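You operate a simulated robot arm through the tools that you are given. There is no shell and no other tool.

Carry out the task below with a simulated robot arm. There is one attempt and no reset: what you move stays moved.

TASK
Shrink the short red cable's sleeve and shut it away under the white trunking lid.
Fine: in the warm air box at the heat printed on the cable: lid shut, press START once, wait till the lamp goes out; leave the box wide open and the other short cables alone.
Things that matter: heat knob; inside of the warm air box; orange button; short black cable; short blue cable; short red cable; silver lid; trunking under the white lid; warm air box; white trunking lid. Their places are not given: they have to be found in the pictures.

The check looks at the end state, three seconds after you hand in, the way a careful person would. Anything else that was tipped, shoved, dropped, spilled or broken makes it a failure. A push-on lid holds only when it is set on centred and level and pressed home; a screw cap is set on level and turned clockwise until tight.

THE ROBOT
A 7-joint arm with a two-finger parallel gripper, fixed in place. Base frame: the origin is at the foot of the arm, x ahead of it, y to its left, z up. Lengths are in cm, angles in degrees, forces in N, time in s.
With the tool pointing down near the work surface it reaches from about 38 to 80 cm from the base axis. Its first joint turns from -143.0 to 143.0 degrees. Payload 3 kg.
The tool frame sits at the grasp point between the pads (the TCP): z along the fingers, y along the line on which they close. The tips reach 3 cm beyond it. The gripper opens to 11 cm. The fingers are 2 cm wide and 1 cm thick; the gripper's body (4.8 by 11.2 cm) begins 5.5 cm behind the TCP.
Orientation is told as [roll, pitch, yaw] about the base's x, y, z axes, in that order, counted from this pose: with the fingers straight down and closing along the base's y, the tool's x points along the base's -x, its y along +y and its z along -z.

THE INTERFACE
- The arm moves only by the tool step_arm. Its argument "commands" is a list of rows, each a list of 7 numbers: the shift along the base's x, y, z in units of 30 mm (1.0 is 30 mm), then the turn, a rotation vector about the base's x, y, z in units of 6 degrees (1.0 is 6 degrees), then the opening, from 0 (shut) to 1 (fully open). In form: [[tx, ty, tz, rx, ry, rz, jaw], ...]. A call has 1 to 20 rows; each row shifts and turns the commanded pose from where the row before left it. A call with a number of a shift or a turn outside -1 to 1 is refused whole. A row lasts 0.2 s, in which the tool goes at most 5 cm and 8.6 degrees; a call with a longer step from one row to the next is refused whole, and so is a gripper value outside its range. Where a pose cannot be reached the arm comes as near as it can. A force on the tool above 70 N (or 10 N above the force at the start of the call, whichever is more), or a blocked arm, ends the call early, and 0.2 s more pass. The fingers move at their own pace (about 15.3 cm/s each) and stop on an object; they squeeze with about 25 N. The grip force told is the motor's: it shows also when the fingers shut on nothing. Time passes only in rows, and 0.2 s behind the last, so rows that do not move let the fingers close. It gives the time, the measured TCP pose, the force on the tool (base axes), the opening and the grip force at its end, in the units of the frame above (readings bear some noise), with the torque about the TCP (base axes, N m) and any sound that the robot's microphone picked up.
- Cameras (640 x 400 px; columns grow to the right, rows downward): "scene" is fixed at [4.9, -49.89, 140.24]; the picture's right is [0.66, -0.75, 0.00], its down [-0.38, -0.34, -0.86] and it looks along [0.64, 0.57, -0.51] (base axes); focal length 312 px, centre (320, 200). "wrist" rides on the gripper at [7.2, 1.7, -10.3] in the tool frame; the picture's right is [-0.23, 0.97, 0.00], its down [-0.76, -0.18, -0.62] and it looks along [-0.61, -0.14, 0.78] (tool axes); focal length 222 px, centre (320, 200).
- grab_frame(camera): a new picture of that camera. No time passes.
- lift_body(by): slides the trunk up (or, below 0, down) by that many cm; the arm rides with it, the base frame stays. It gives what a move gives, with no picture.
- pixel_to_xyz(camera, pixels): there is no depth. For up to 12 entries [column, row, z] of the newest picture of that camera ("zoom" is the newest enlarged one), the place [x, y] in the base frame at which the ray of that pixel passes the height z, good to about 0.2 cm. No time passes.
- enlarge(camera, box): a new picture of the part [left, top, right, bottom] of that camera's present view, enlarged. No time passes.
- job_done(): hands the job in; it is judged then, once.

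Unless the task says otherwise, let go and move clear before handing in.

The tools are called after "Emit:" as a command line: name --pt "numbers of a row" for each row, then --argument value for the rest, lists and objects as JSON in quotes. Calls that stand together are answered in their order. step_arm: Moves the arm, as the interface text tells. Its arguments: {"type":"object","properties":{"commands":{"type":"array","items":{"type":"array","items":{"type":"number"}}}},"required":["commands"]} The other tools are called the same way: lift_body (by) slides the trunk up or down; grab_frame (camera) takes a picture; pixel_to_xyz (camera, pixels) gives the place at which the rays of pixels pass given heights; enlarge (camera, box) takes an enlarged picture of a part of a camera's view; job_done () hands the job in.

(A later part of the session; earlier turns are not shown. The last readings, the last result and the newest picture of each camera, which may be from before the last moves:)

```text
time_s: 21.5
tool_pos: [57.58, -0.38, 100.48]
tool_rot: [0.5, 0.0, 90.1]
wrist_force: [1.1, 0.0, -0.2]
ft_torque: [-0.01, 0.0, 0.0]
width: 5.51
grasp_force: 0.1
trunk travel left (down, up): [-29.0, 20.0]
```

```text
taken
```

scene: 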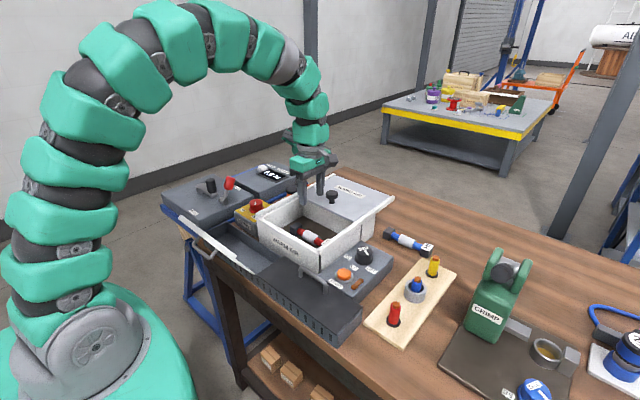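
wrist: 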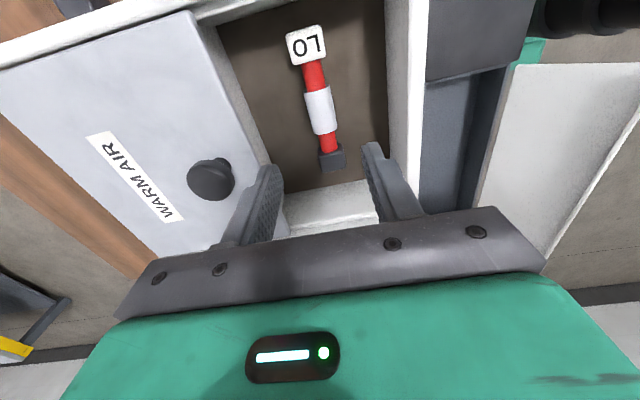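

The cable lies flat in the box at wrist (305,44)–(331,158). Now I measure the lid knob at (212,178) and the cable positions.

Emit:
enlarge --camera "wrist" --box '[140, 120, 300, 240]'

Emit:
pixel_to_xyz --camera "wrist" --pixels '[[187, 182, 94.5], [236, 178, 94.5], [211, 158, 94.5], [211, 202, 94.5], [211, 180, 94.5], [305, 44, 84.5], [331, 158, 84.5], [320, 110, 84], [225, 80, 92], [410, 40, 92], [440, 80, 85]]'

Emit:
enlarge --camera "scene" --box '[280, 160, 380, 240]'

```text
3.33 times, centred on (220, 180) of wrist
```

zoom: 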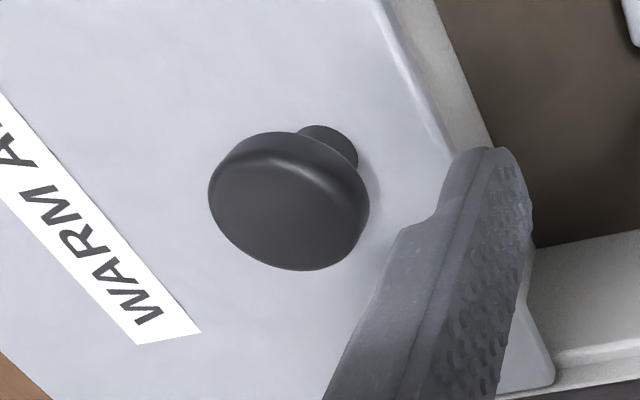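

```text
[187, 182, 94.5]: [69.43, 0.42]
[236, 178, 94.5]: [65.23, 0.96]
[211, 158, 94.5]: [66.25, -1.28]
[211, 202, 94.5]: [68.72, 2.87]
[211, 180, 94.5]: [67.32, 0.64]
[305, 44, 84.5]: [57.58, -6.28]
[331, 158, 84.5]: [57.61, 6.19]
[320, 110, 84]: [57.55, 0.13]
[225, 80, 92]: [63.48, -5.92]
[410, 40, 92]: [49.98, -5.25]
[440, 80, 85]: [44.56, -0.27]
```

```text
5.00 times, centred on (330, 200) of scene
```

zoom: 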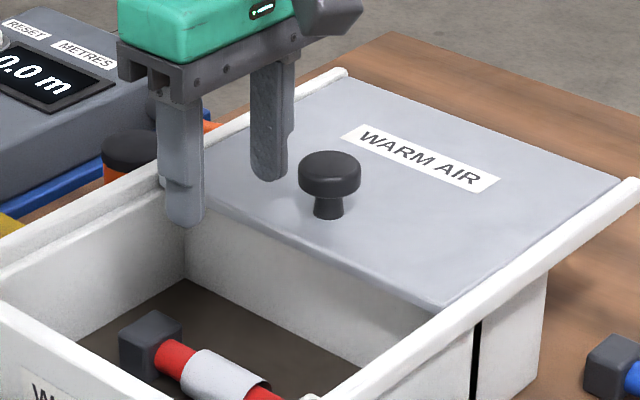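

The lid knob is centred near (67.2,0.7), about 4 cm wide with its top at z≈95. I'll move over it and lower the open jaws around it.

Emit:
step_arm --pt "0.65 0.1 0 0 0 0 0.55" --pt "0.85 0.1 0 0 0 0 0.55" --pt "0.85 0.1 0 0 0 0 0.55" --pt "0.85 0.1 0 0 0 0 0.55" --pt "0 0 0 0 0 0 0.55"

Emit:
grab_frame --camera "wrist"

Emit:
enlarge --camera "scene" --box '[280, 130, 400, 230]'

```text
time_s: 22.7
tool_pos: [67.15, 1.07, 100.54]
tool_rot: [0.6, -0.1, 90.1]
wrist_force: [0.0, -1.0, -0.5]
ft_torque: [-0.02, 0.05, 0.0]
width: 6.04
grasp_force: 0.1
trunk travel left (down, up): [-29.0, 20.0]
```

```text
taken
```

wrist: 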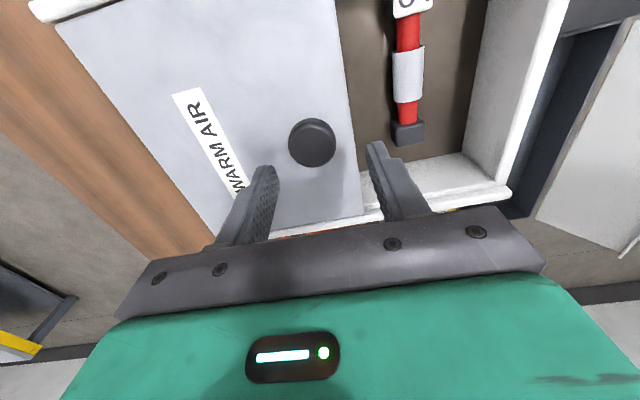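

```text
4.00 times, centred on (340, 180) of scene
```

zoom: 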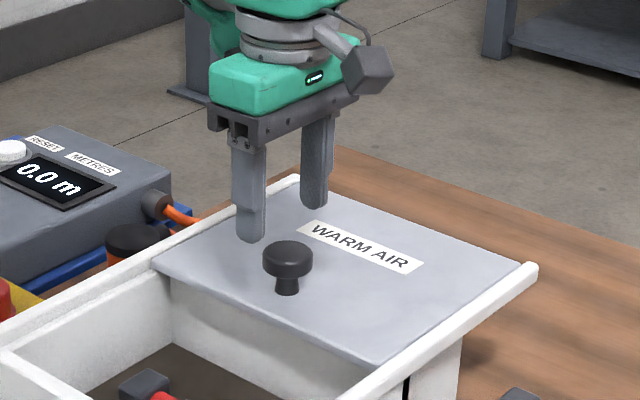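

Now I'll re-measure the knob with this nearly straight view (wrist (312,141)).

Emit:
pixel_to_xyz --camera "wrist" --pixels '[[312, 141, 95.3], [289, 143, 95.3], [336, 141, 95.3], [312, 120, 95.3], [312, 164, 95.3], [345, 100, 92], [520, 100, 92]]'

Emit:
pixel_to_xyz --camera "scene" --pixels '[[331.8, 194, 95.3], [331.8, 194, 94.5], [331.8, 194, 94]]'

```text
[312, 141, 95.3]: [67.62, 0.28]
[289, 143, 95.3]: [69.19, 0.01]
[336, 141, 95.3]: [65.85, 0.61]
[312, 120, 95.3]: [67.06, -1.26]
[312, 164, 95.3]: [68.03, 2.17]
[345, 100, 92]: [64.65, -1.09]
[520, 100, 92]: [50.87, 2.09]
```

```text
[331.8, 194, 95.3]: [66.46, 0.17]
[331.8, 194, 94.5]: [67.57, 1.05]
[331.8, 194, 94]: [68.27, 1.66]
```

The knob centre is about (67.5,0.5). I'll align, lower to z≈95.6 and close on it.

Emit:
step_arm --pt "0.12 -0.15 -0.5 0 0 0 0.55" --pt "0 0 -0.6 0 0 0 0.55" --pt "0 0 -0.5 0 0 0 0.55" --pt "0 0 0 0 0 0 0.55" --pt "0 0 0 0 0 0 0" --pt "0 0 0 0 0 0 0" --pt "0 0 0 0 0 0 0"

Emit:
grab_frame --camera "wrist"

Emit:
enlarge --camera "scene" --box '[280, 130, 400, 230]'

```text
time_s: 24.3
tool_pos: [67.52, 0.57, 95.75]
tool_rot: [0.4, 0.2, 90.0]
wrist_force: [-0.3, 0.7, -0.3]
ft_torque: [0.13, 0.02, -0.06]
width: 3.73
grasp_force: 45.0
trunk travel left (down, up): [-29.0, 20.0]
```

```text
taken
```

wrist: 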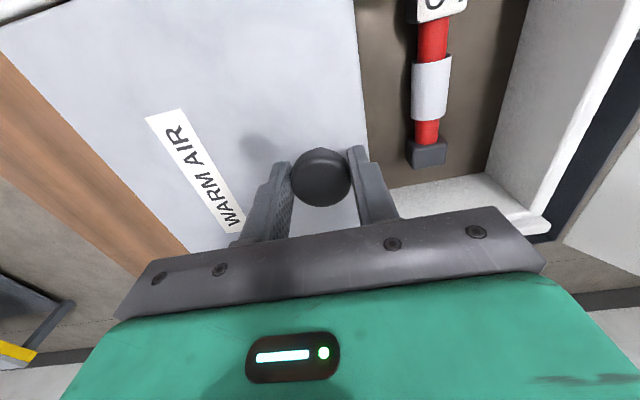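

```text
4.00 times, centred on (340, 180) of scene
```

zoom: 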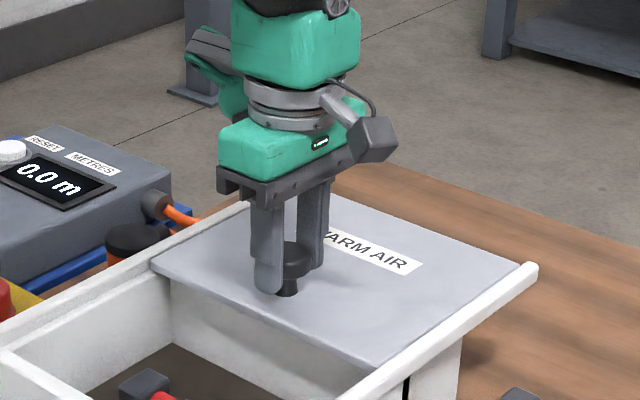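

The knob is gripped (3.73 cm). I'll test sliding the lid towards −x by a few centimetres and watch the force.

Emit:
step_arm --pt "-0.2 0 0 0 0 0 0" --pt "-0.4 0 0 0 0 0 0" --pt "-0.4 0 0 0 0 0 0" --pt "0 0 0 0 0 0 0"

Emit:
enlarge --camera "scene" --box '[240, 130, 400, 270]'

```text
time_s: 25.3
tool_pos: [64.46, 0.66, 95.77]
tool_rot: [0.4, 0.1, 90.0]
wrist_force: [0.8, 5.3, -10.1]
ft_torque: [0.35, -0.17, 0.04]
width: 3.71
grasp_force: 44.9
trunk travel left (down, up): [-29.0, 20.0]
```

```text
2.86 times, centred on (320, 200) of scene
```

zoom: 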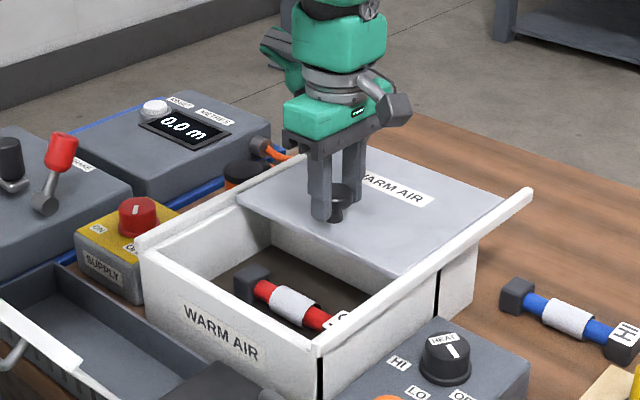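

The lid slides with little force. I'll continue 10 cm more towards the front.

Emit:
step_arm --pt "-0.5 0 0 0 0 0 0" --pt "-0.5 0 0 0 0 0 0" --pt "-0.5 0 0 0 0 0 0" --pt "-0.5 0 0 0 0 0 0" --pt "-0.5 0 0 0 0 0 0" --pt "-0.5 0 0 0 0 0 0" --pt "-0.4 0 0 0 0 0 0" --pt "0 0 0 0 0 0 0"

Emit:
enlarge --camera "scene" --box '[240, 130, 400, 270]'

Emit:
grab_frame --camera "wrist"

```text
time_s: 27.1
tool_pos: [54.24, 0.6, 95.76]
tool_rot: [0.6, 0.1, 90.0]
wrist_force: [-1.0, 20.0, -12.7]
ft_torque: [0.66, 0.1, 0.04]
width: 3.72
grasp_force: 45.2
trunk travel left (down, up): [-29.0, 20.0]
```

```text
2.86 times, centred on (320, 200) of scene
```

zoom: 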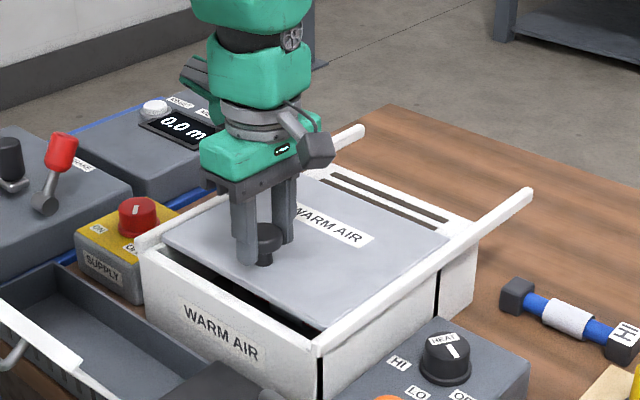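

```text
taken
```

wrist: 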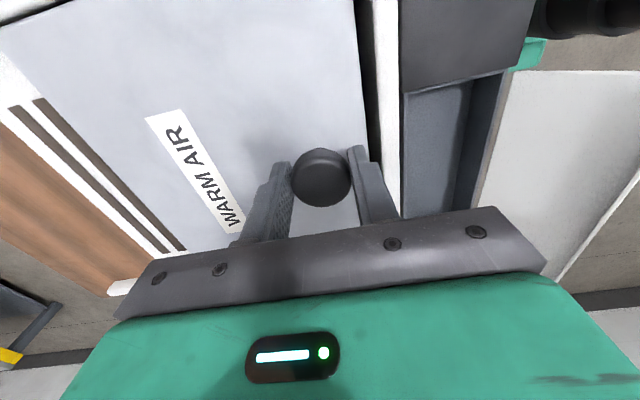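

There's still a dark slit at the front edge (zoom (240,290)) of about 1.5 cm, and a 20 N sideways load. I'll ease sideways a bit and slide the remainder slowly.

Emit:
step_arm --pt "0 0.07 0.04 0 0 0 0" --pt "-0.15 0 0 0 0 0 0" --pt "-0.15 0 0 0 0 0 0" --pt "-0.15 0 0 0 0 0 0" --pt "0 0 0 0 0 0 0"

Emit:
enlarge --camera "scene" --box '[240, 130, 400, 270]'

Emit:
grab_frame --camera "wrist"

```text
time_s: 28.3
tool_pos: [53.0, 0.66, 95.77]
tool_rot: [0.5, 0.1, 90.2]
wrist_force: [0.4, -15.9, -24.0]
ft_torque: [-1.17, -0.05, 0.13]
width: 3.69
grasp_force: 44.9
trunk travel left (down, up): [-29.0, 20.0]
```

```text
2.86 times, centred on (320, 200) of scene
```

zoom: 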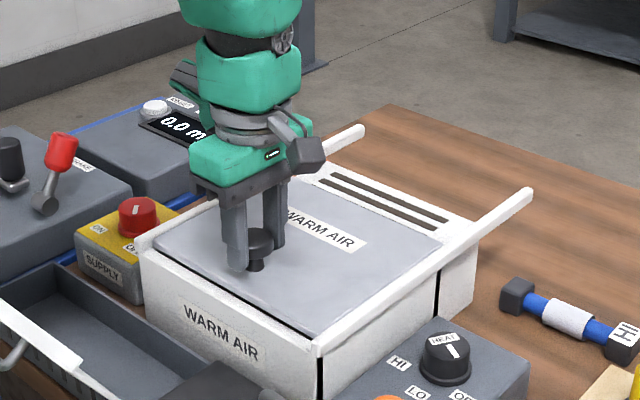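

```text
taken
```

wrist: 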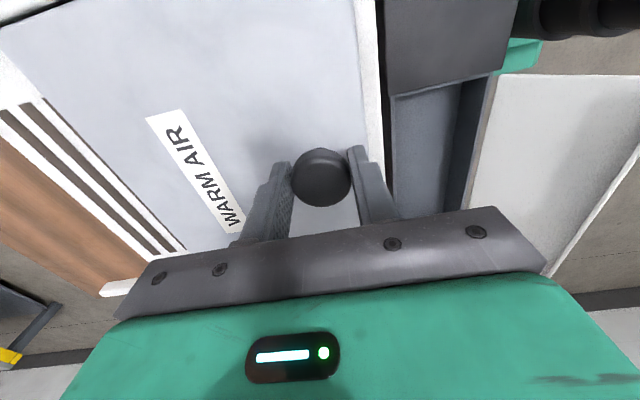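

Almost shut, a thin dark line remains at the front. I'll undo the upward pull and ease further forward until it meets the stop.

Emit:
step_arm --pt "-0.05 -0.035 -0.05 0 0 0 0" --pt "-0.08 0 0 0 0 0 0" --pt "-0.08 0 0 0 0 0 0" --pt "0 0 0 0 0 0 0"

Emit:
enlarge --camera "scene" --box '[240, 150, 380, 270]'

Emit:
enlarge --camera "wrist" --box '[280, 0, 480, 200]'

```text
time_s: 29.3
tool_pos: [52.32, 0.59, 95.77]
tool_rot: [0.3, 0.0, 89.9]
wrist_force: [-0.6, -11.5, 5.6]
ft_torque: [0.07, 0.01, -0.08]
width: 3.72
grasp_force: 45.3
trunk travel left (down, up): [-29.0, 20.0]
```

```text
3.33 times, centred on (310, 210) of scene
```

zoom: 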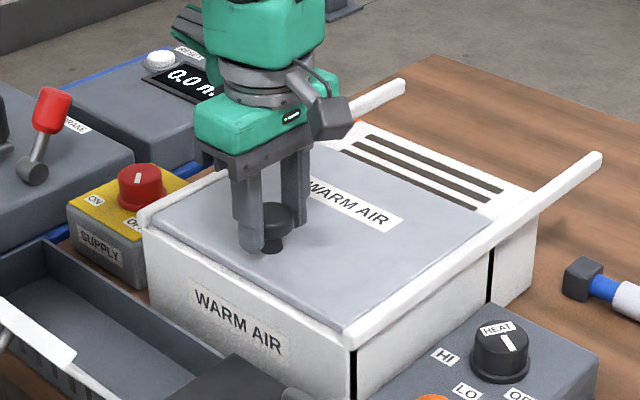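

```text
2.00 times, centred on (380, 100) of wrist
```

zoom: 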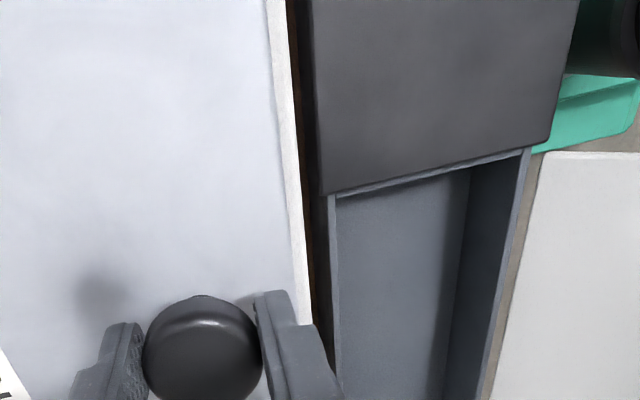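

The slit is gone and the lid front sits over the front wall. I'll nudge a little further to feel whether there's a stop.

Emit:
step_arm --pt "-0.06 0.02 0 0 0 0 0" --pt "-0.06 0 0 0 0 0 0" --pt "0 0 0 0 0 0 0"

Emit:
enlarge --camera "scene" --box '[240, 150, 380, 270]'

```text
time_s: 30.1
tool_pos: [51.77, 0.71, 95.81]
tool_rot: [0.3, 0.1, 90.0]
wrist_force: [-1.9, -16.1, 25.7]
ft_torque: [-0.04, 0.06, -0.06]
width: 3.67
grasp_force: 44.8
trunk travel left (down, up): [-29.0, 20.0]
```

```text
3.33 times, centred on (310, 210) of scene
```

zoom: 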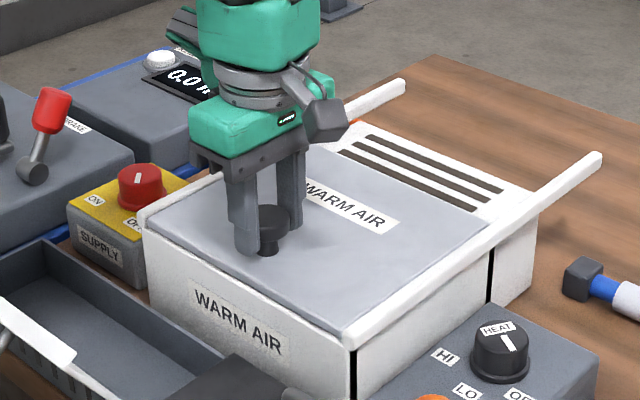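

It still slides freely. I'll nudge a bit more to find the end stop, easing the vertical load too.

Emit:
step_arm --pt "-0.06 0 0.03 0 0 0 0" --pt "-0.06 0 0 0 0 0 0" --pt "-0.06 0 0 0 0 0 0" --pt "0 0 0 0 0 0 0"

Emit:
enlarge --camera "scene" --box '[240, 150, 380, 270]'

Emit:
enlarge --camera "wrist" --box '[280, 0, 480, 200]'

```text
time_s: 31.1
tool_pos: [51.62, 0.71, 95.74]
tool_rot: [0.4, 0.0, 90.0]
wrist_force: [24.1, -18.5, 10.9]
ft_torque: [-0.4, -0.69, -0.18]
width: 3.72
grasp_force: 44.4
trunk travel left (down, up): [-29.0, 20.0]
```

```text
3.33 times, centred on (310, 210) of scene
```

zoom: 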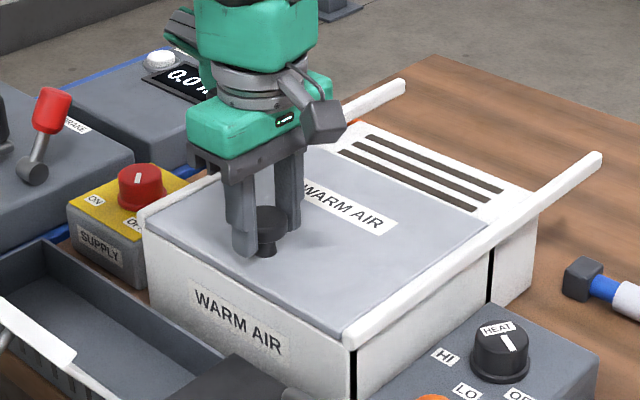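

```text
2.00 times, centred on (380, 100) of wrist
```

zoom: 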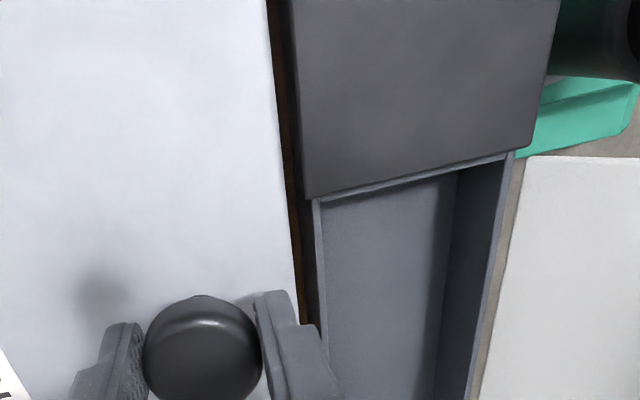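

The stop is reached (24 N along x): the lid is fully shut. I'll relax the push, open the jaws and rise.

Emit:
step_arm --pt "0.06 -0.03 -0.02 0 0 0 0" --pt "0 0 0 0 0 0 0.5" --pt "0 0 0 0 0 0 0.5" --pt "0 0 0.5 0 0 0 0.5" --pt "0 0 0.9 0 0 0 0.5" --pt "0 0 0.9 0 0 0 0.5"

Emit:
grab_frame --camera "scene"

Emit:
grab_frame --camera "wrist"

```text
time_s: 32.5
tool_pos: [51.75, 0.81, 102.79]
tool_rot: [0.5, 0.0, 90.0]
wrist_force: [0.1, -0.2, -0.4]
ft_torque: [-0.02, 0.0, 0.02]
width: 5.49
grasp_force: 0.1
trunk travel left (down, up): [-29.0, 20.0]
```

```text
taken
```

scene: 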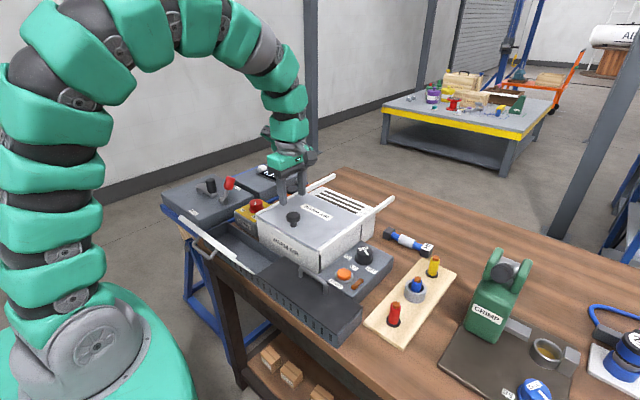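

```text
taken
```

wrist: 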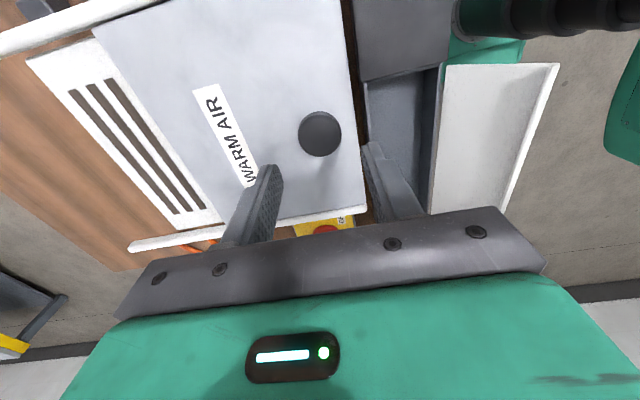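

The lid is shut and the arm is clear. Next I move above the heat knob near (59.3,-16.9).

Emit:
step_arm --pt "0.4 -0.98 0 0 0 0 0.6" --pt "0.42 -0.98 0 0 0 0 0.6" --pt "0.42 -0.98 0 0 0 0 0.6" --pt "0.42 -0.98 0 0 0 0 0.6" --pt "0.42 -0.98 0 0 0 0 0.6" --pt "0.42 -0.98 0 0 0 0 0.6" --pt "0 0 -0.9 0 0 0 0.6" --pt "0 0 0 0 0 0 0.6"

Emit:
grab_frame --camera "wrist"

Emit:
enlarge --camera "scene" --box '[300, 160, 440, 300]'

```text
time_s: 34.3
tool_pos: [59.29, -17.09, 99.85]
tool_rot: [0.5, 0.2, 90.0]
wrist_force: [1.2, 0.4, 0.1]
ft_torque: [0.01, -0.01, 0.0]
width: 6.61
grasp_force: 0.0
trunk travel left (down, up): [-29.0, 20.0]
```

```text
taken
```

wrist: 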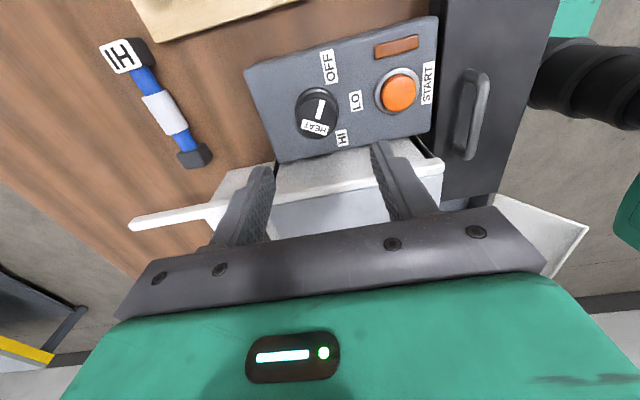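

```text
2.86 times, centred on (370, 230) of scene
```

zoom: 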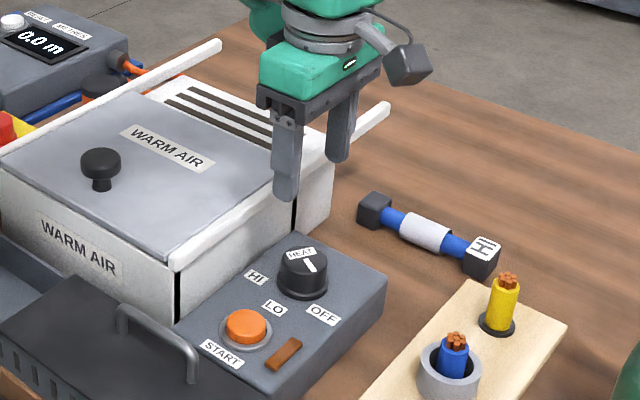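

Emit:
enlarge --camera "wrist" --box '[230, 10, 450, 170]'

Emit:
pixel_to_xyz --camera "wrist" --pixels '[[317, 113, 88], [298, 110, 88], [337, 115, 88], [317, 92, 88], [318, 134, 88], [398, 92, 86], [329, 67, 85], [356, 101, 85], [341, 138, 85], [397, 45, 85.5]]'

Emit:
pixel_to_xyz --camera "scene" --pixels '[[364, 250.5, 87], [364, 250.5, 88], [364, 250.5, 89], [343.6, 273, 85.5], [343.6, 273, 86.5], [338, 268, 85]]'

```text
2.50 times, centred on (340, 90) of wrist
```

zoom: 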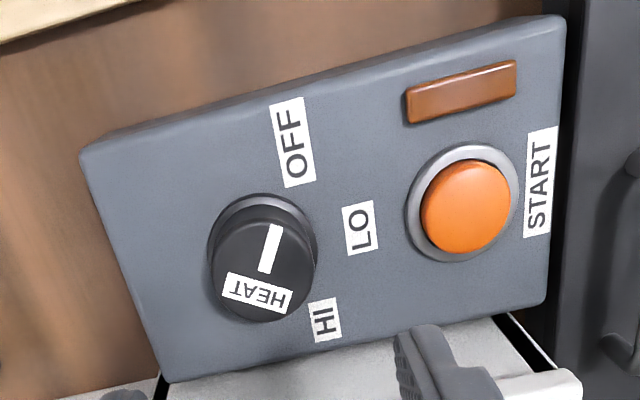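

```text
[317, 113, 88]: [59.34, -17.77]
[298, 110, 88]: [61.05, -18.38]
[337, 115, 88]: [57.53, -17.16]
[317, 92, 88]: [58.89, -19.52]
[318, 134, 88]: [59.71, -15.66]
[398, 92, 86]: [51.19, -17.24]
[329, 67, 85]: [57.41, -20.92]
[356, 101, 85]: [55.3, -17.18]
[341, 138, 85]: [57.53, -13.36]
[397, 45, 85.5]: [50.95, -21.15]
```

```text
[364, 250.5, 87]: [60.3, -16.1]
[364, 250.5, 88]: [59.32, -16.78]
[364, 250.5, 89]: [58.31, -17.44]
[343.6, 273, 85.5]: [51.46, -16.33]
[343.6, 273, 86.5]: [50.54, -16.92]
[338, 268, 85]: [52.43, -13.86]
```

The knob centre from the label circle is about (59.5,-17.15). I'll lower the open jaws around it to z≈89.2 and then close.

Emit:
step_arm --pt "0.08 -0.02 -0.9 0 0 0 0.55" --pt "0 0 -0.9 0 0 0 0.55" --pt "0 0 -0.8 0 0 0 0.55" --pt "0 0 -0.5 0 0 0 0.55" --pt "0 0 -0.35 0 0 0 0.55" --pt "0 0 0 0 0 0 0.55"

Emit:
grab_frame --camera "wrist"

Emit:
enlarge --camera "scene" --box '[300, 180, 420, 290]'

```text
time_s: 35.7
tool_pos: [59.46, -17.13, 89.34]
tool_rot: [0.4, 0.2, 89.9]
wrist_force: [0.3, 1.0, -0.3]
ft_torque: [-0.03, -0.02, 0.03]
width: 6.04
grasp_force: 0.1
trunk travel left (down, up): [-29.0, 20.0]
```

```text
taken
```

wrist: 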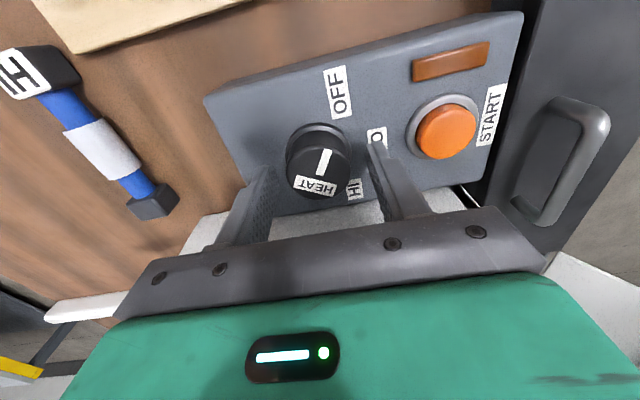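

```text
3.64 times, centred on (360, 235) of scene
```

zoom: 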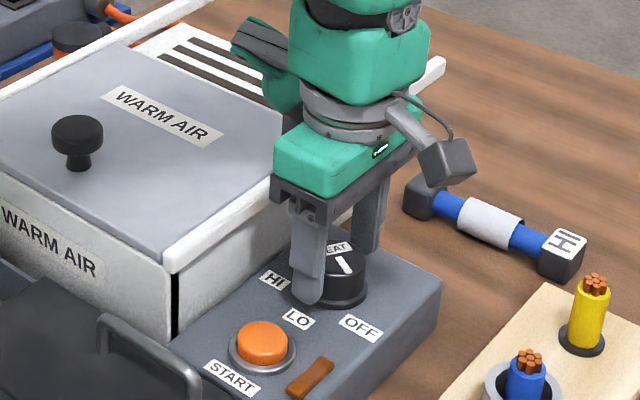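

Jaws straddle the knob well. I'll lower 0.3 cm and close on it.

Emit:
step_arm --pt "0 0 -0.1 0 0 0 0.55" --pt "0 0 0 0 0 0 0" --pt "0 0 0 0 0 0 0" --pt "0 0 0 0 0 0 0"

Emit:
grab_frame --camera "wrist"

```text
time_s: 36.7
tool_pos: [59.5, -17.11, 89.3]
tool_rot: [0.4, 0.1, 90.1]
wrist_force: [15.9, -0.6, 3.7]
ft_torque: [-0.01, -0.71, -0.08]
width: 4.08
grasp_force: 44.6
trunk travel left (down, up): [-29.0, 20.0]
```

```text
taken
```

wrist: 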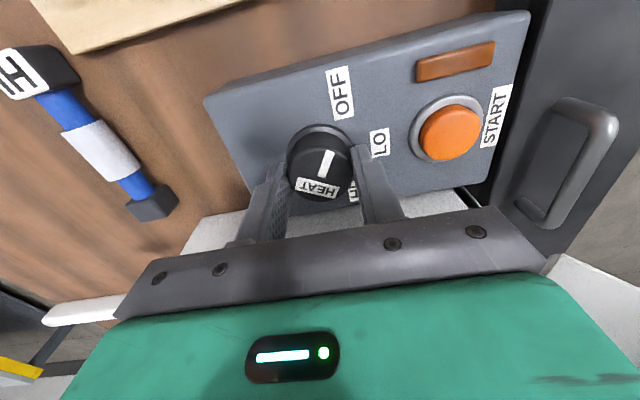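

Gripped at 4.08 cm. I'll turn clockwise (negative z) 30° first and look at the mark.

Emit:
step_arm --pt "0.03 0 0 0 0 -1 0" --pt "0 0 0 0 0 -1 0" --pt "0 0 0 0 0 -1 0" --pt "0 0 0 0 0 -1 0" --pt "0 0 0 0 0 -1 0" --pt "0 0 0 0 0 0 0"

Emit:
grab_frame --camera "wrist"

Emit:
enlarge --camera "scene" --box '[300, 180, 420, 290]'

```text
time_s: 38.1
tool_pos: [59.43, -17.1, 89.26]
tool_rot: [0.5, 0.0, 60.1]
wrist_force: [4.7, -10.7, 7.0]
ft_torque: [-0.76, 0.23, 0.01]
width: 4.08
grasp_force: 44.9
trunk travel left (down, up): [-29.0, 20.0]
```

```text
taken
```

wrist: 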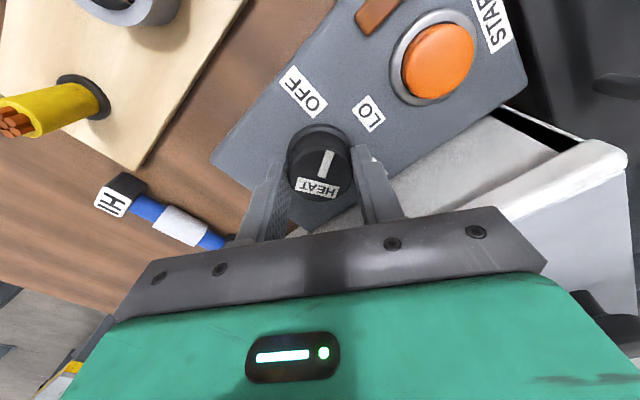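

```text
3.64 times, centred on (360, 235) of scene
```

zoom: 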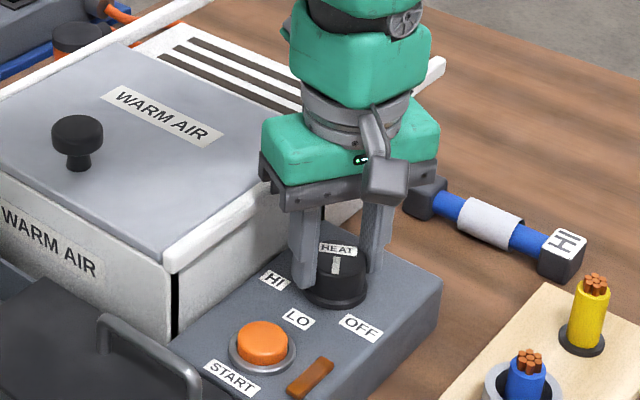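

The knob follows the gripper; its mark now lies midway between OFF and LO. I'll turn the other 30°.

Emit:
step_arm --pt "0 0 0 0 0 -1 0" --pt "0 0 0 0 0 -1 0" --pt "0 0 0 0 0 -1 0" --pt "0 0 0 0 0 -1 0" --pt "0 0 0 0 0 -1 0" --pt "0 0 0 0 0 0 0"

Emit:
grab_frame --camera "wrist"

Emit:
enlarge --camera "scene" --box '[300, 180, 420, 290]'

```text
time_s: 39.5
tool_pos: [59.35, -17.03, 89.2]
tool_rot: [0.5, 0.1, 29.9]
wrist_force: [-1.2, -1.4, 1.2]
ft_torque: [-0.13, 0.42, -0.03]
width: 4.08
grasp_force: 44.9
trunk travel left (down, up): [-29.0, 20.0]
```

```text
taken
```

wrist: 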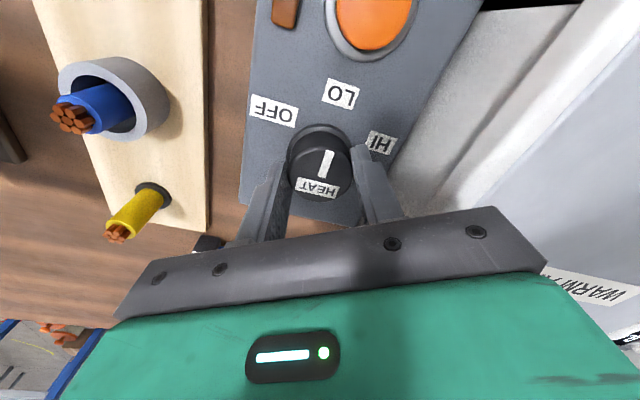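

```text
3.64 times, centred on (360, 235) of scene
```

zoom: 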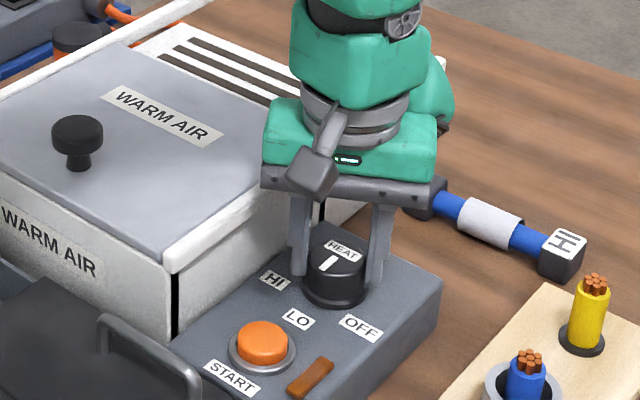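

The mark now seems to point at LO in both views. I'll open, rise, and verify closely.

Emit:
step_arm --pt "0 0 0 0 0 0 0.5" --pt "0 0 0 0 0 0 0.5" --pt "0 0 0.5 0 0 0 0.5" --pt "0 0 0.9 0 0 0 0.5" --pt "0 0 0.9 0 0 0 0.5" --pt "0 0 0.9 0 0 0 0.5" --pt "0 0 0 0 0 0 0.5"

Emit:
enlarge --camera "wrist" --box '[230, 10, 450, 170]'

Emit:
enlarge --camera "scene" --box '[320, 230, 410, 300]'

```text
time_s: 41.1
tool_pos: [59.4, -17.06, 98.79]
tool_rot: [0.4, 0.1, 29.9]
wrist_force: [-0.4, 0.4, 0.0]
ft_torque: [0.01, -0.02, 0.01]
width: 5.54
grasp_force: 0.1
trunk travel left (down, up): [-29.0, 20.0]
```

```text
2.50 times, centred on (340, 90) of wrist
```

zoom: 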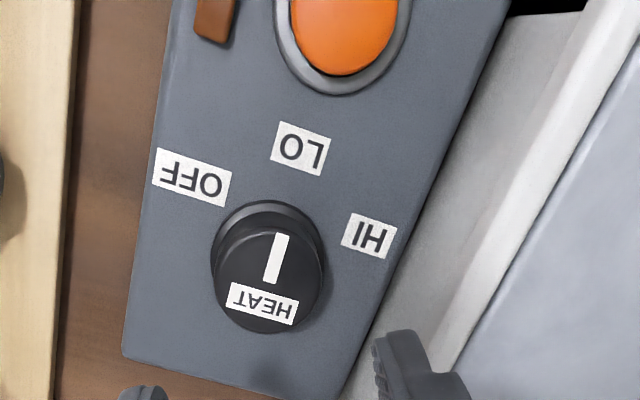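

```text
5.71 times, centred on (365, 265) of scene
```

zoom: 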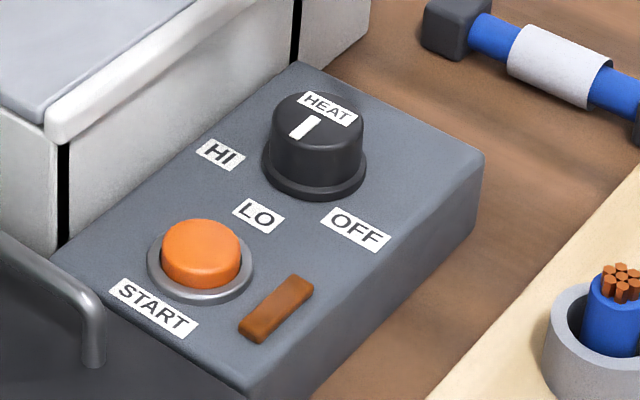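

The mark points towards LO; I'll verify its angle numerically using the wrist zoom (mark (270,282)→(282,235)).

Emit:
enlarge --camera "wrist" --box '[230, 10, 450, 170]'

Emit:
pixel_to_xyz --camera "wrist" --pixels '[[320, 122.8, 88], [324.8, 104, 88], [316, 130, 88], [332, 69, 85], [359, 103.6, 85], [289, 79, 85]]'

```text
2.50 times, centred on (340, 90) of wrist
```

zoom: 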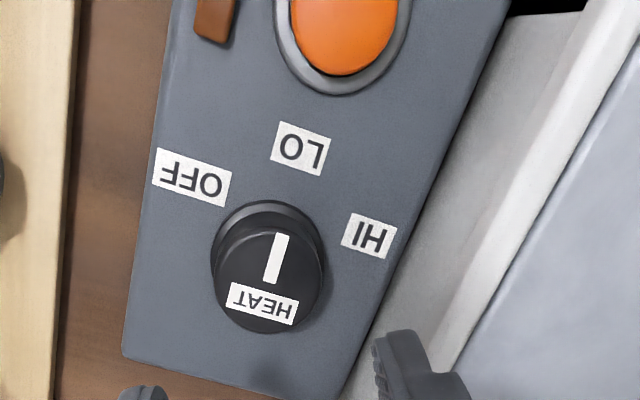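

```text
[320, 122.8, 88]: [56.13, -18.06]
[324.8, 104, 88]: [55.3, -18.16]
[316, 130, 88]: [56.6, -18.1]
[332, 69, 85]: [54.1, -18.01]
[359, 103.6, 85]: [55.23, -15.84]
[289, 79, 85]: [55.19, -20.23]
```

The mark lies along −x, exactly towards LO. Next I'll measure the START button with a fresh frame and close the fingers for pressing.

Emit:
step_arm --pt "-0.7 0 0 0 0 0 0" --pt "-0.7 0 0 0 0 0 0" --pt "-0.7 0 0 0 0 0 0" --pt "-0.66 0 0 0 0 0 0" --pt "0 0 0 0 0 0 0"

Emit:
grab_frame --camera "wrist"

Emit:
enlarge --camera "scene" --box '[280, 180, 400, 300]'

```text
time_s: 42.3
tool_pos: [51.33, -17.03, 98.79]
tool_rot: [0.4, 0.0, 30.0]
wrist_force: [-0.3, -0.6, -0.4]
ft_torque: [0.04, 0.0, -0.01]
width: 0.0
grasp_force: 25.3
trunk travel left (down, up): [-29.0, 20.0]
```

```text
taken
```

wrist: 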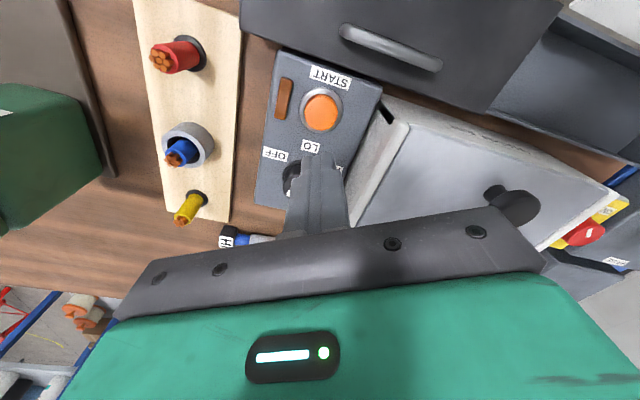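

```text
3.33 times, centred on (340, 240) of scene
```

zoom: 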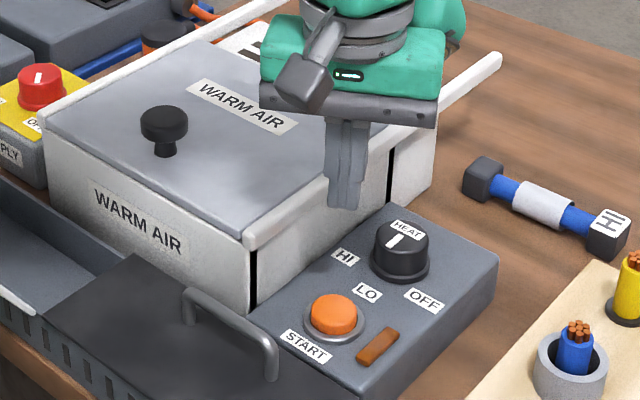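

Fingers are closed at (51.3,-17.0). I'll check the button's exact place from this frame (wrist (321,112)).

Emit:
pixel_to_xyz --camera "wrist" --pixels '[[321, 112, 86], [321, 112, 86.5], [303, 112, 86], [339, 112, 86], [321, 95, 86], [321, 130, 86], [312, 146, 85], [276, 153, 85]]'

Emit:
enlarge --camera "wrist" --box '[250, 50, 400, 150]'

```text
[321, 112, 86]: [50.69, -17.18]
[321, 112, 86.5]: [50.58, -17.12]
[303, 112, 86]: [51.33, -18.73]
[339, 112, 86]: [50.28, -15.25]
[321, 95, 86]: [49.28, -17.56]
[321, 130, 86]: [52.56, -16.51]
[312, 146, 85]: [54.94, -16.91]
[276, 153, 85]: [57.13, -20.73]
```

```text
4.00 times, centred on (325, 100) of wrist
```

zoom: 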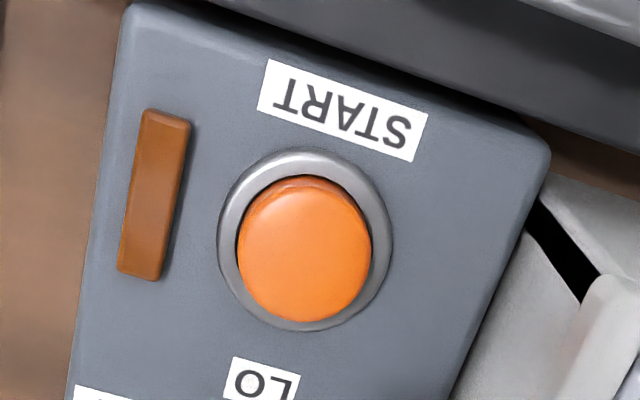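

Button top centre ≈ (50.8,-17.15). I'll lower to about 1 cm above it, then press slowly.

Emit:
step_arm --pt "-0.16 -0.03 -0.7 0 0 0 0" --pt "0 0 -0.8 0 0 0 0" --pt "0 0 -0.8 0 0 0 0" --pt "0 0 -0.5 0 0 0 0" --pt "0 0 0 0 0 0 0"

Emit:
enlarge --camera "scene" --box '[310, 230, 390, 300]'

Emit:
grab_frame --camera "wrist"

```text
time_s: 43.5
tool_pos: [50.68, -17.35, 90.36]
tool_rot: [0.5, 0.0, 30.0]
wrist_force: [-0.1, -0.7, 0.9]
ft_torque: [0.02, 0.01, 0.0]
width: 0.0
grasp_force: 25.2
trunk travel left (down, up): [-29.0, 20.0]
```

```text
5.71 times, centred on (350, 265) of scene
```

zoom: 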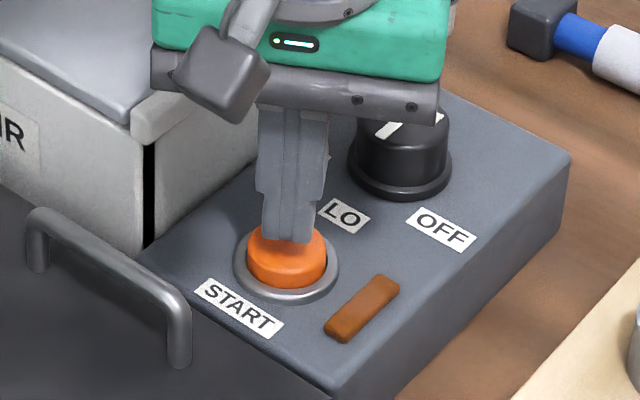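

```text
taken
```

wrist: 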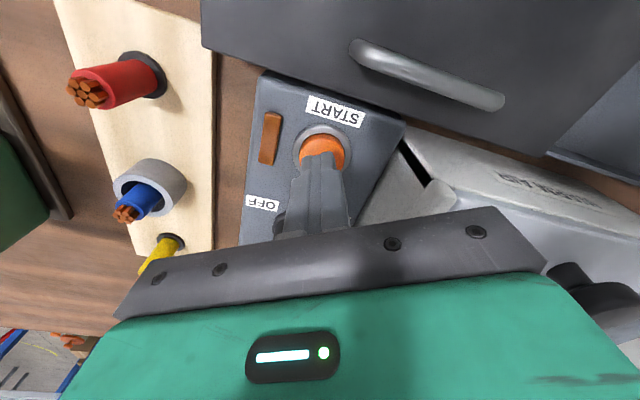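

The fingertip is just above the button. I'll press down in small steps.

Emit:
step_arm --pt "0 0 -0.1 0 0 0 0" --pt "0 0 -0.1 0 0 0 0" --pt "0 0 -0.1 0 0 0 0" --pt "0 0 -0.08 0 0 0 0"

Emit:
enlarge --camera "scene" --box '[310, 230, 390, 300]'

```text
time_s: 44.5
tool_pos: [50.7, -17.3, 89.25]
tool_rot: [0.4, 0.0, 30.0]
wrist_force: [0.5, 0.0, 1.7]
ft_torque: [0.05, 0.0, -0.01]
width: 0.02
grasp_force: 24.6
trunk travel left (down, up): [-29.0, 20.0]
```

```text
5.71 times, centred on (350, 265) of scene
```

zoom: 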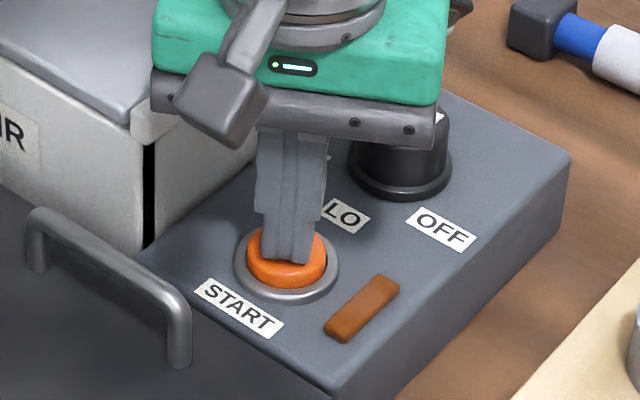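

Barely touching (1.7 N). I'll continue pressing a few millimetres.

Emit:
step_arm --pt "0 0 -0.07 0 0 0 0" --pt "0 0 -0.07 0 0 0 0" --pt "0 0 0 0 0 0 0"

Emit:
enlarge --camera "scene" --box '[310, 230, 390, 300]'

```text
time_s: 45.3
tool_pos: [50.68, -17.34, 88.9]
tool_rot: [0.4, 0.1, 29.9]
wrist_force: [0.8, -0.8, 3.2]
ft_torque: [0.01, -0.05, 0.06]
width: 0.0
grasp_force: 24.9
trunk travel left (down, up): [-29.0, 20.0]
heard: click
```

```text
5.71 times, centred on (350, 265) of scene
```

zoom: 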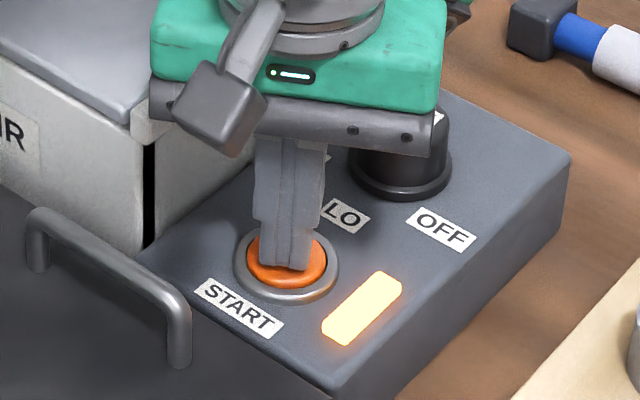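

A click was heard and the lamp is lit (zoom (362,308)). I'll lift straight off the button.

Emit:
step_arm --pt "0 0 0.3 0 0 0 0" --pt "0 0 0.9 0 0 0 0" --pt "0 0 0.9 0 0 0 0" --pt "0 0 0.9 0 0 0 0" --pt "0 0 0.9 0 0 0 0.2"

Emit:
enlarge --camera "scene" --box '[310, 230, 390, 300]'

```text
time_s: 46.5
tool_pos: [50.89, -17.34, 100.54]
tool_rot: [0.4, 0.1, 30.0]
wrist_force: [-0.3, -0.7, -0.3]
ft_torque: [0.03, 0.0, 0.01]
width: 2.19
grasp_force: 0.0
trunk travel left (down, up): [-29.0, 20.0]
```

```text
5.71 times, centred on (350, 265) of scene
```

zoom: 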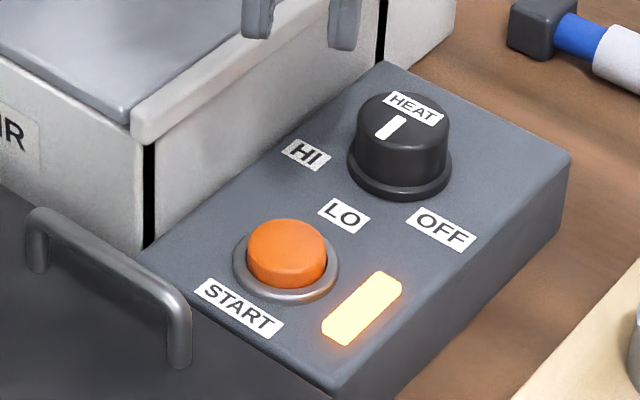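

The lamp is on; while the box runs I'll turn back to yaw 90 and go look at the white trunking lid.

Emit:
step_arm --pt "-0.2 0.85 0.2 0 0 1 0.2" --pt "-0.2 0.85 0.2 0 0 1 0.2" --pt "-0.2 0.85 0.2 0 0 1 0.2" --pt "-0.2 0.85 0.2 0 0 1 0.2" --pt "-0.2 0.85 0.2 0 0 1 0.2" --pt "-0.2 0.85 0.2 0 0 1 0.2" --pt "-0.2 0.85 0.2 0 0 1 0.2" --pt "-0.2 0.85 0.2 0 0 1 0.2" --pt "-0.2 0.85 0.2 0 0 1 0.2" --pt "-0.2 0.85 0.2 0 0 1 0.2"

Emit:
grab_frame --camera "wrist"

Emit:
grab_frame --camera "scene"

```text
time_s: 48.7
tool_pos: [44.62, 8.18, 106.63]
tool_rot: [0.4, 0.0, 90.2]
wrist_force: [0.2, 0.0, 0.5]
ft_torque: [0.05, -0.01, 0.0]
width: 2.17
grasp_force: 0.0
trunk travel left (down, up): [-29.0, 20.0]
```

```text
taken
```

wrist: 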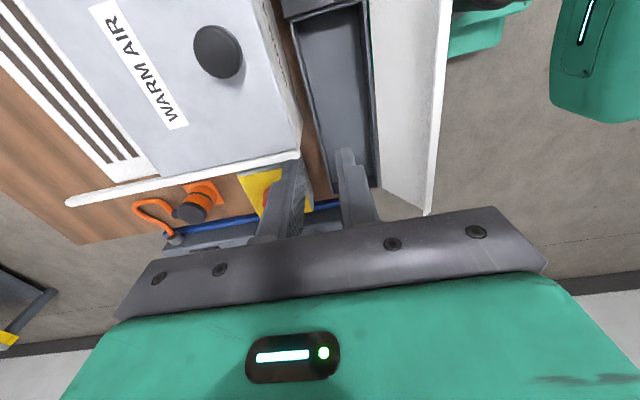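

```text
taken
```

scene: 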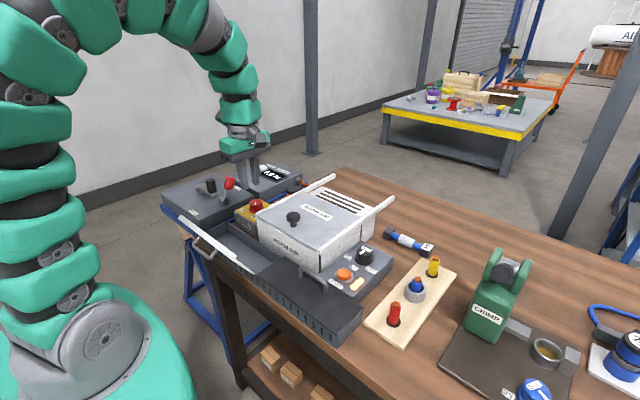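

The lamp still glows at scene (357,284). I'll enlarge the trunking and measure it.

Emit:
enlarge --camera "wrist" --box '[260, 0, 480, 220]'

Emit:
pixel_to_xyz --camera "wrist" --pixels '[[288, 10, 85], [368, 10, 85], [313, 190, 85], [377, 187, 85], [452, 2, 92], [428, 213, 92], [452, 2, 89], [428, 213, 89], [380, 185, 85], [372, 10, 85], [340, 90, 80.5], [452, 2, 86]]'

Emit:
enlarge --camera "scene" --box '[180, 190, 310, 290]'

```text
1.82 times, centred on (370, 110) of wrist
```

zoom: 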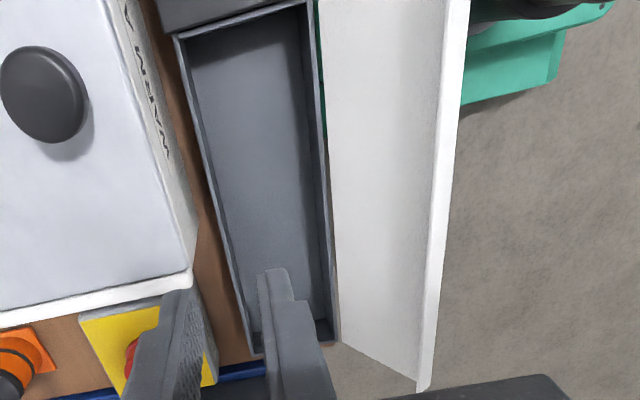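

```text
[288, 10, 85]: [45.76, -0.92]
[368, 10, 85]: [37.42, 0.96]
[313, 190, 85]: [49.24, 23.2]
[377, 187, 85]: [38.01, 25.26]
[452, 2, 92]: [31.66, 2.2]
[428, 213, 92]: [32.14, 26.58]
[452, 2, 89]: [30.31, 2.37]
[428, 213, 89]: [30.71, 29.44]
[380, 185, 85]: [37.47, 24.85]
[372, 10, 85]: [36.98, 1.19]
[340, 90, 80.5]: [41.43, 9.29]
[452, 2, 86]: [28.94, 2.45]
```

```text
4.00 times, centred on (245, 240) of scene
```

zoom: 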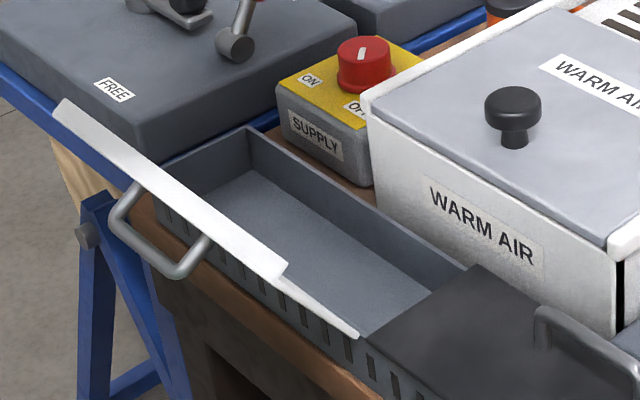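

The tray spans about x 38–46, y 0–25, and the white lid leans outwards from its hinge at x≈38 with its free edge near (31, z≈90). First I wait for the lamp.

Emit:
step_arm --pt "0 0 0 0 0 0 0.2" --pt "0 0 0 0 0 0 0.2" --pt "0 0 0 0 0 0 0.2" --pt "0 0 0 0 0 0 0.2" --pt "0 0 0 0 0 0 0.2" --pt "0 0 0 0 0 0 0.2" --pt "0 0 0 0 0 0 0.2" --pt "0 0 0 0 0 0 0.2" --pt "0 0 0 0 0 0 0.2" --pt "0 0 0 0 0 0 0.2"

Emit:
enlarge --camera "scene" --box '[310, 230, 390, 300]'

```text
time_s: 50.9
tool_pos: [44.64, 8.17, 106.54]
tool_rot: [0.5, 0.1, 89.9]
wrist_force: [0.3, -1.2, 0.6]
ft_torque: [0.02, -0.01, 0.0]
width: 2.21
grasp_force: 0.1
trunk travel left (down, up): [-29.0, 20.0]
```

```text
5.71 times, centred on (350, 265) of scene
```

zoom: 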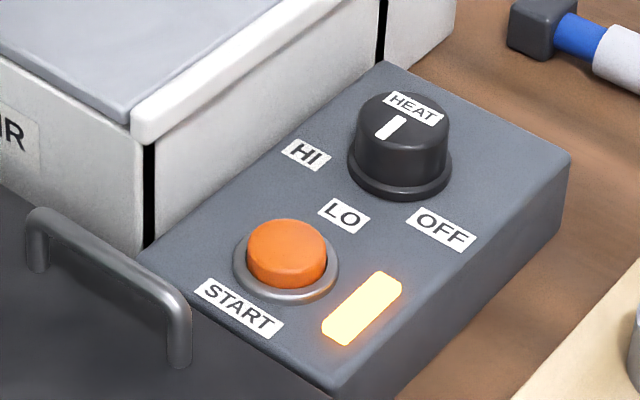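

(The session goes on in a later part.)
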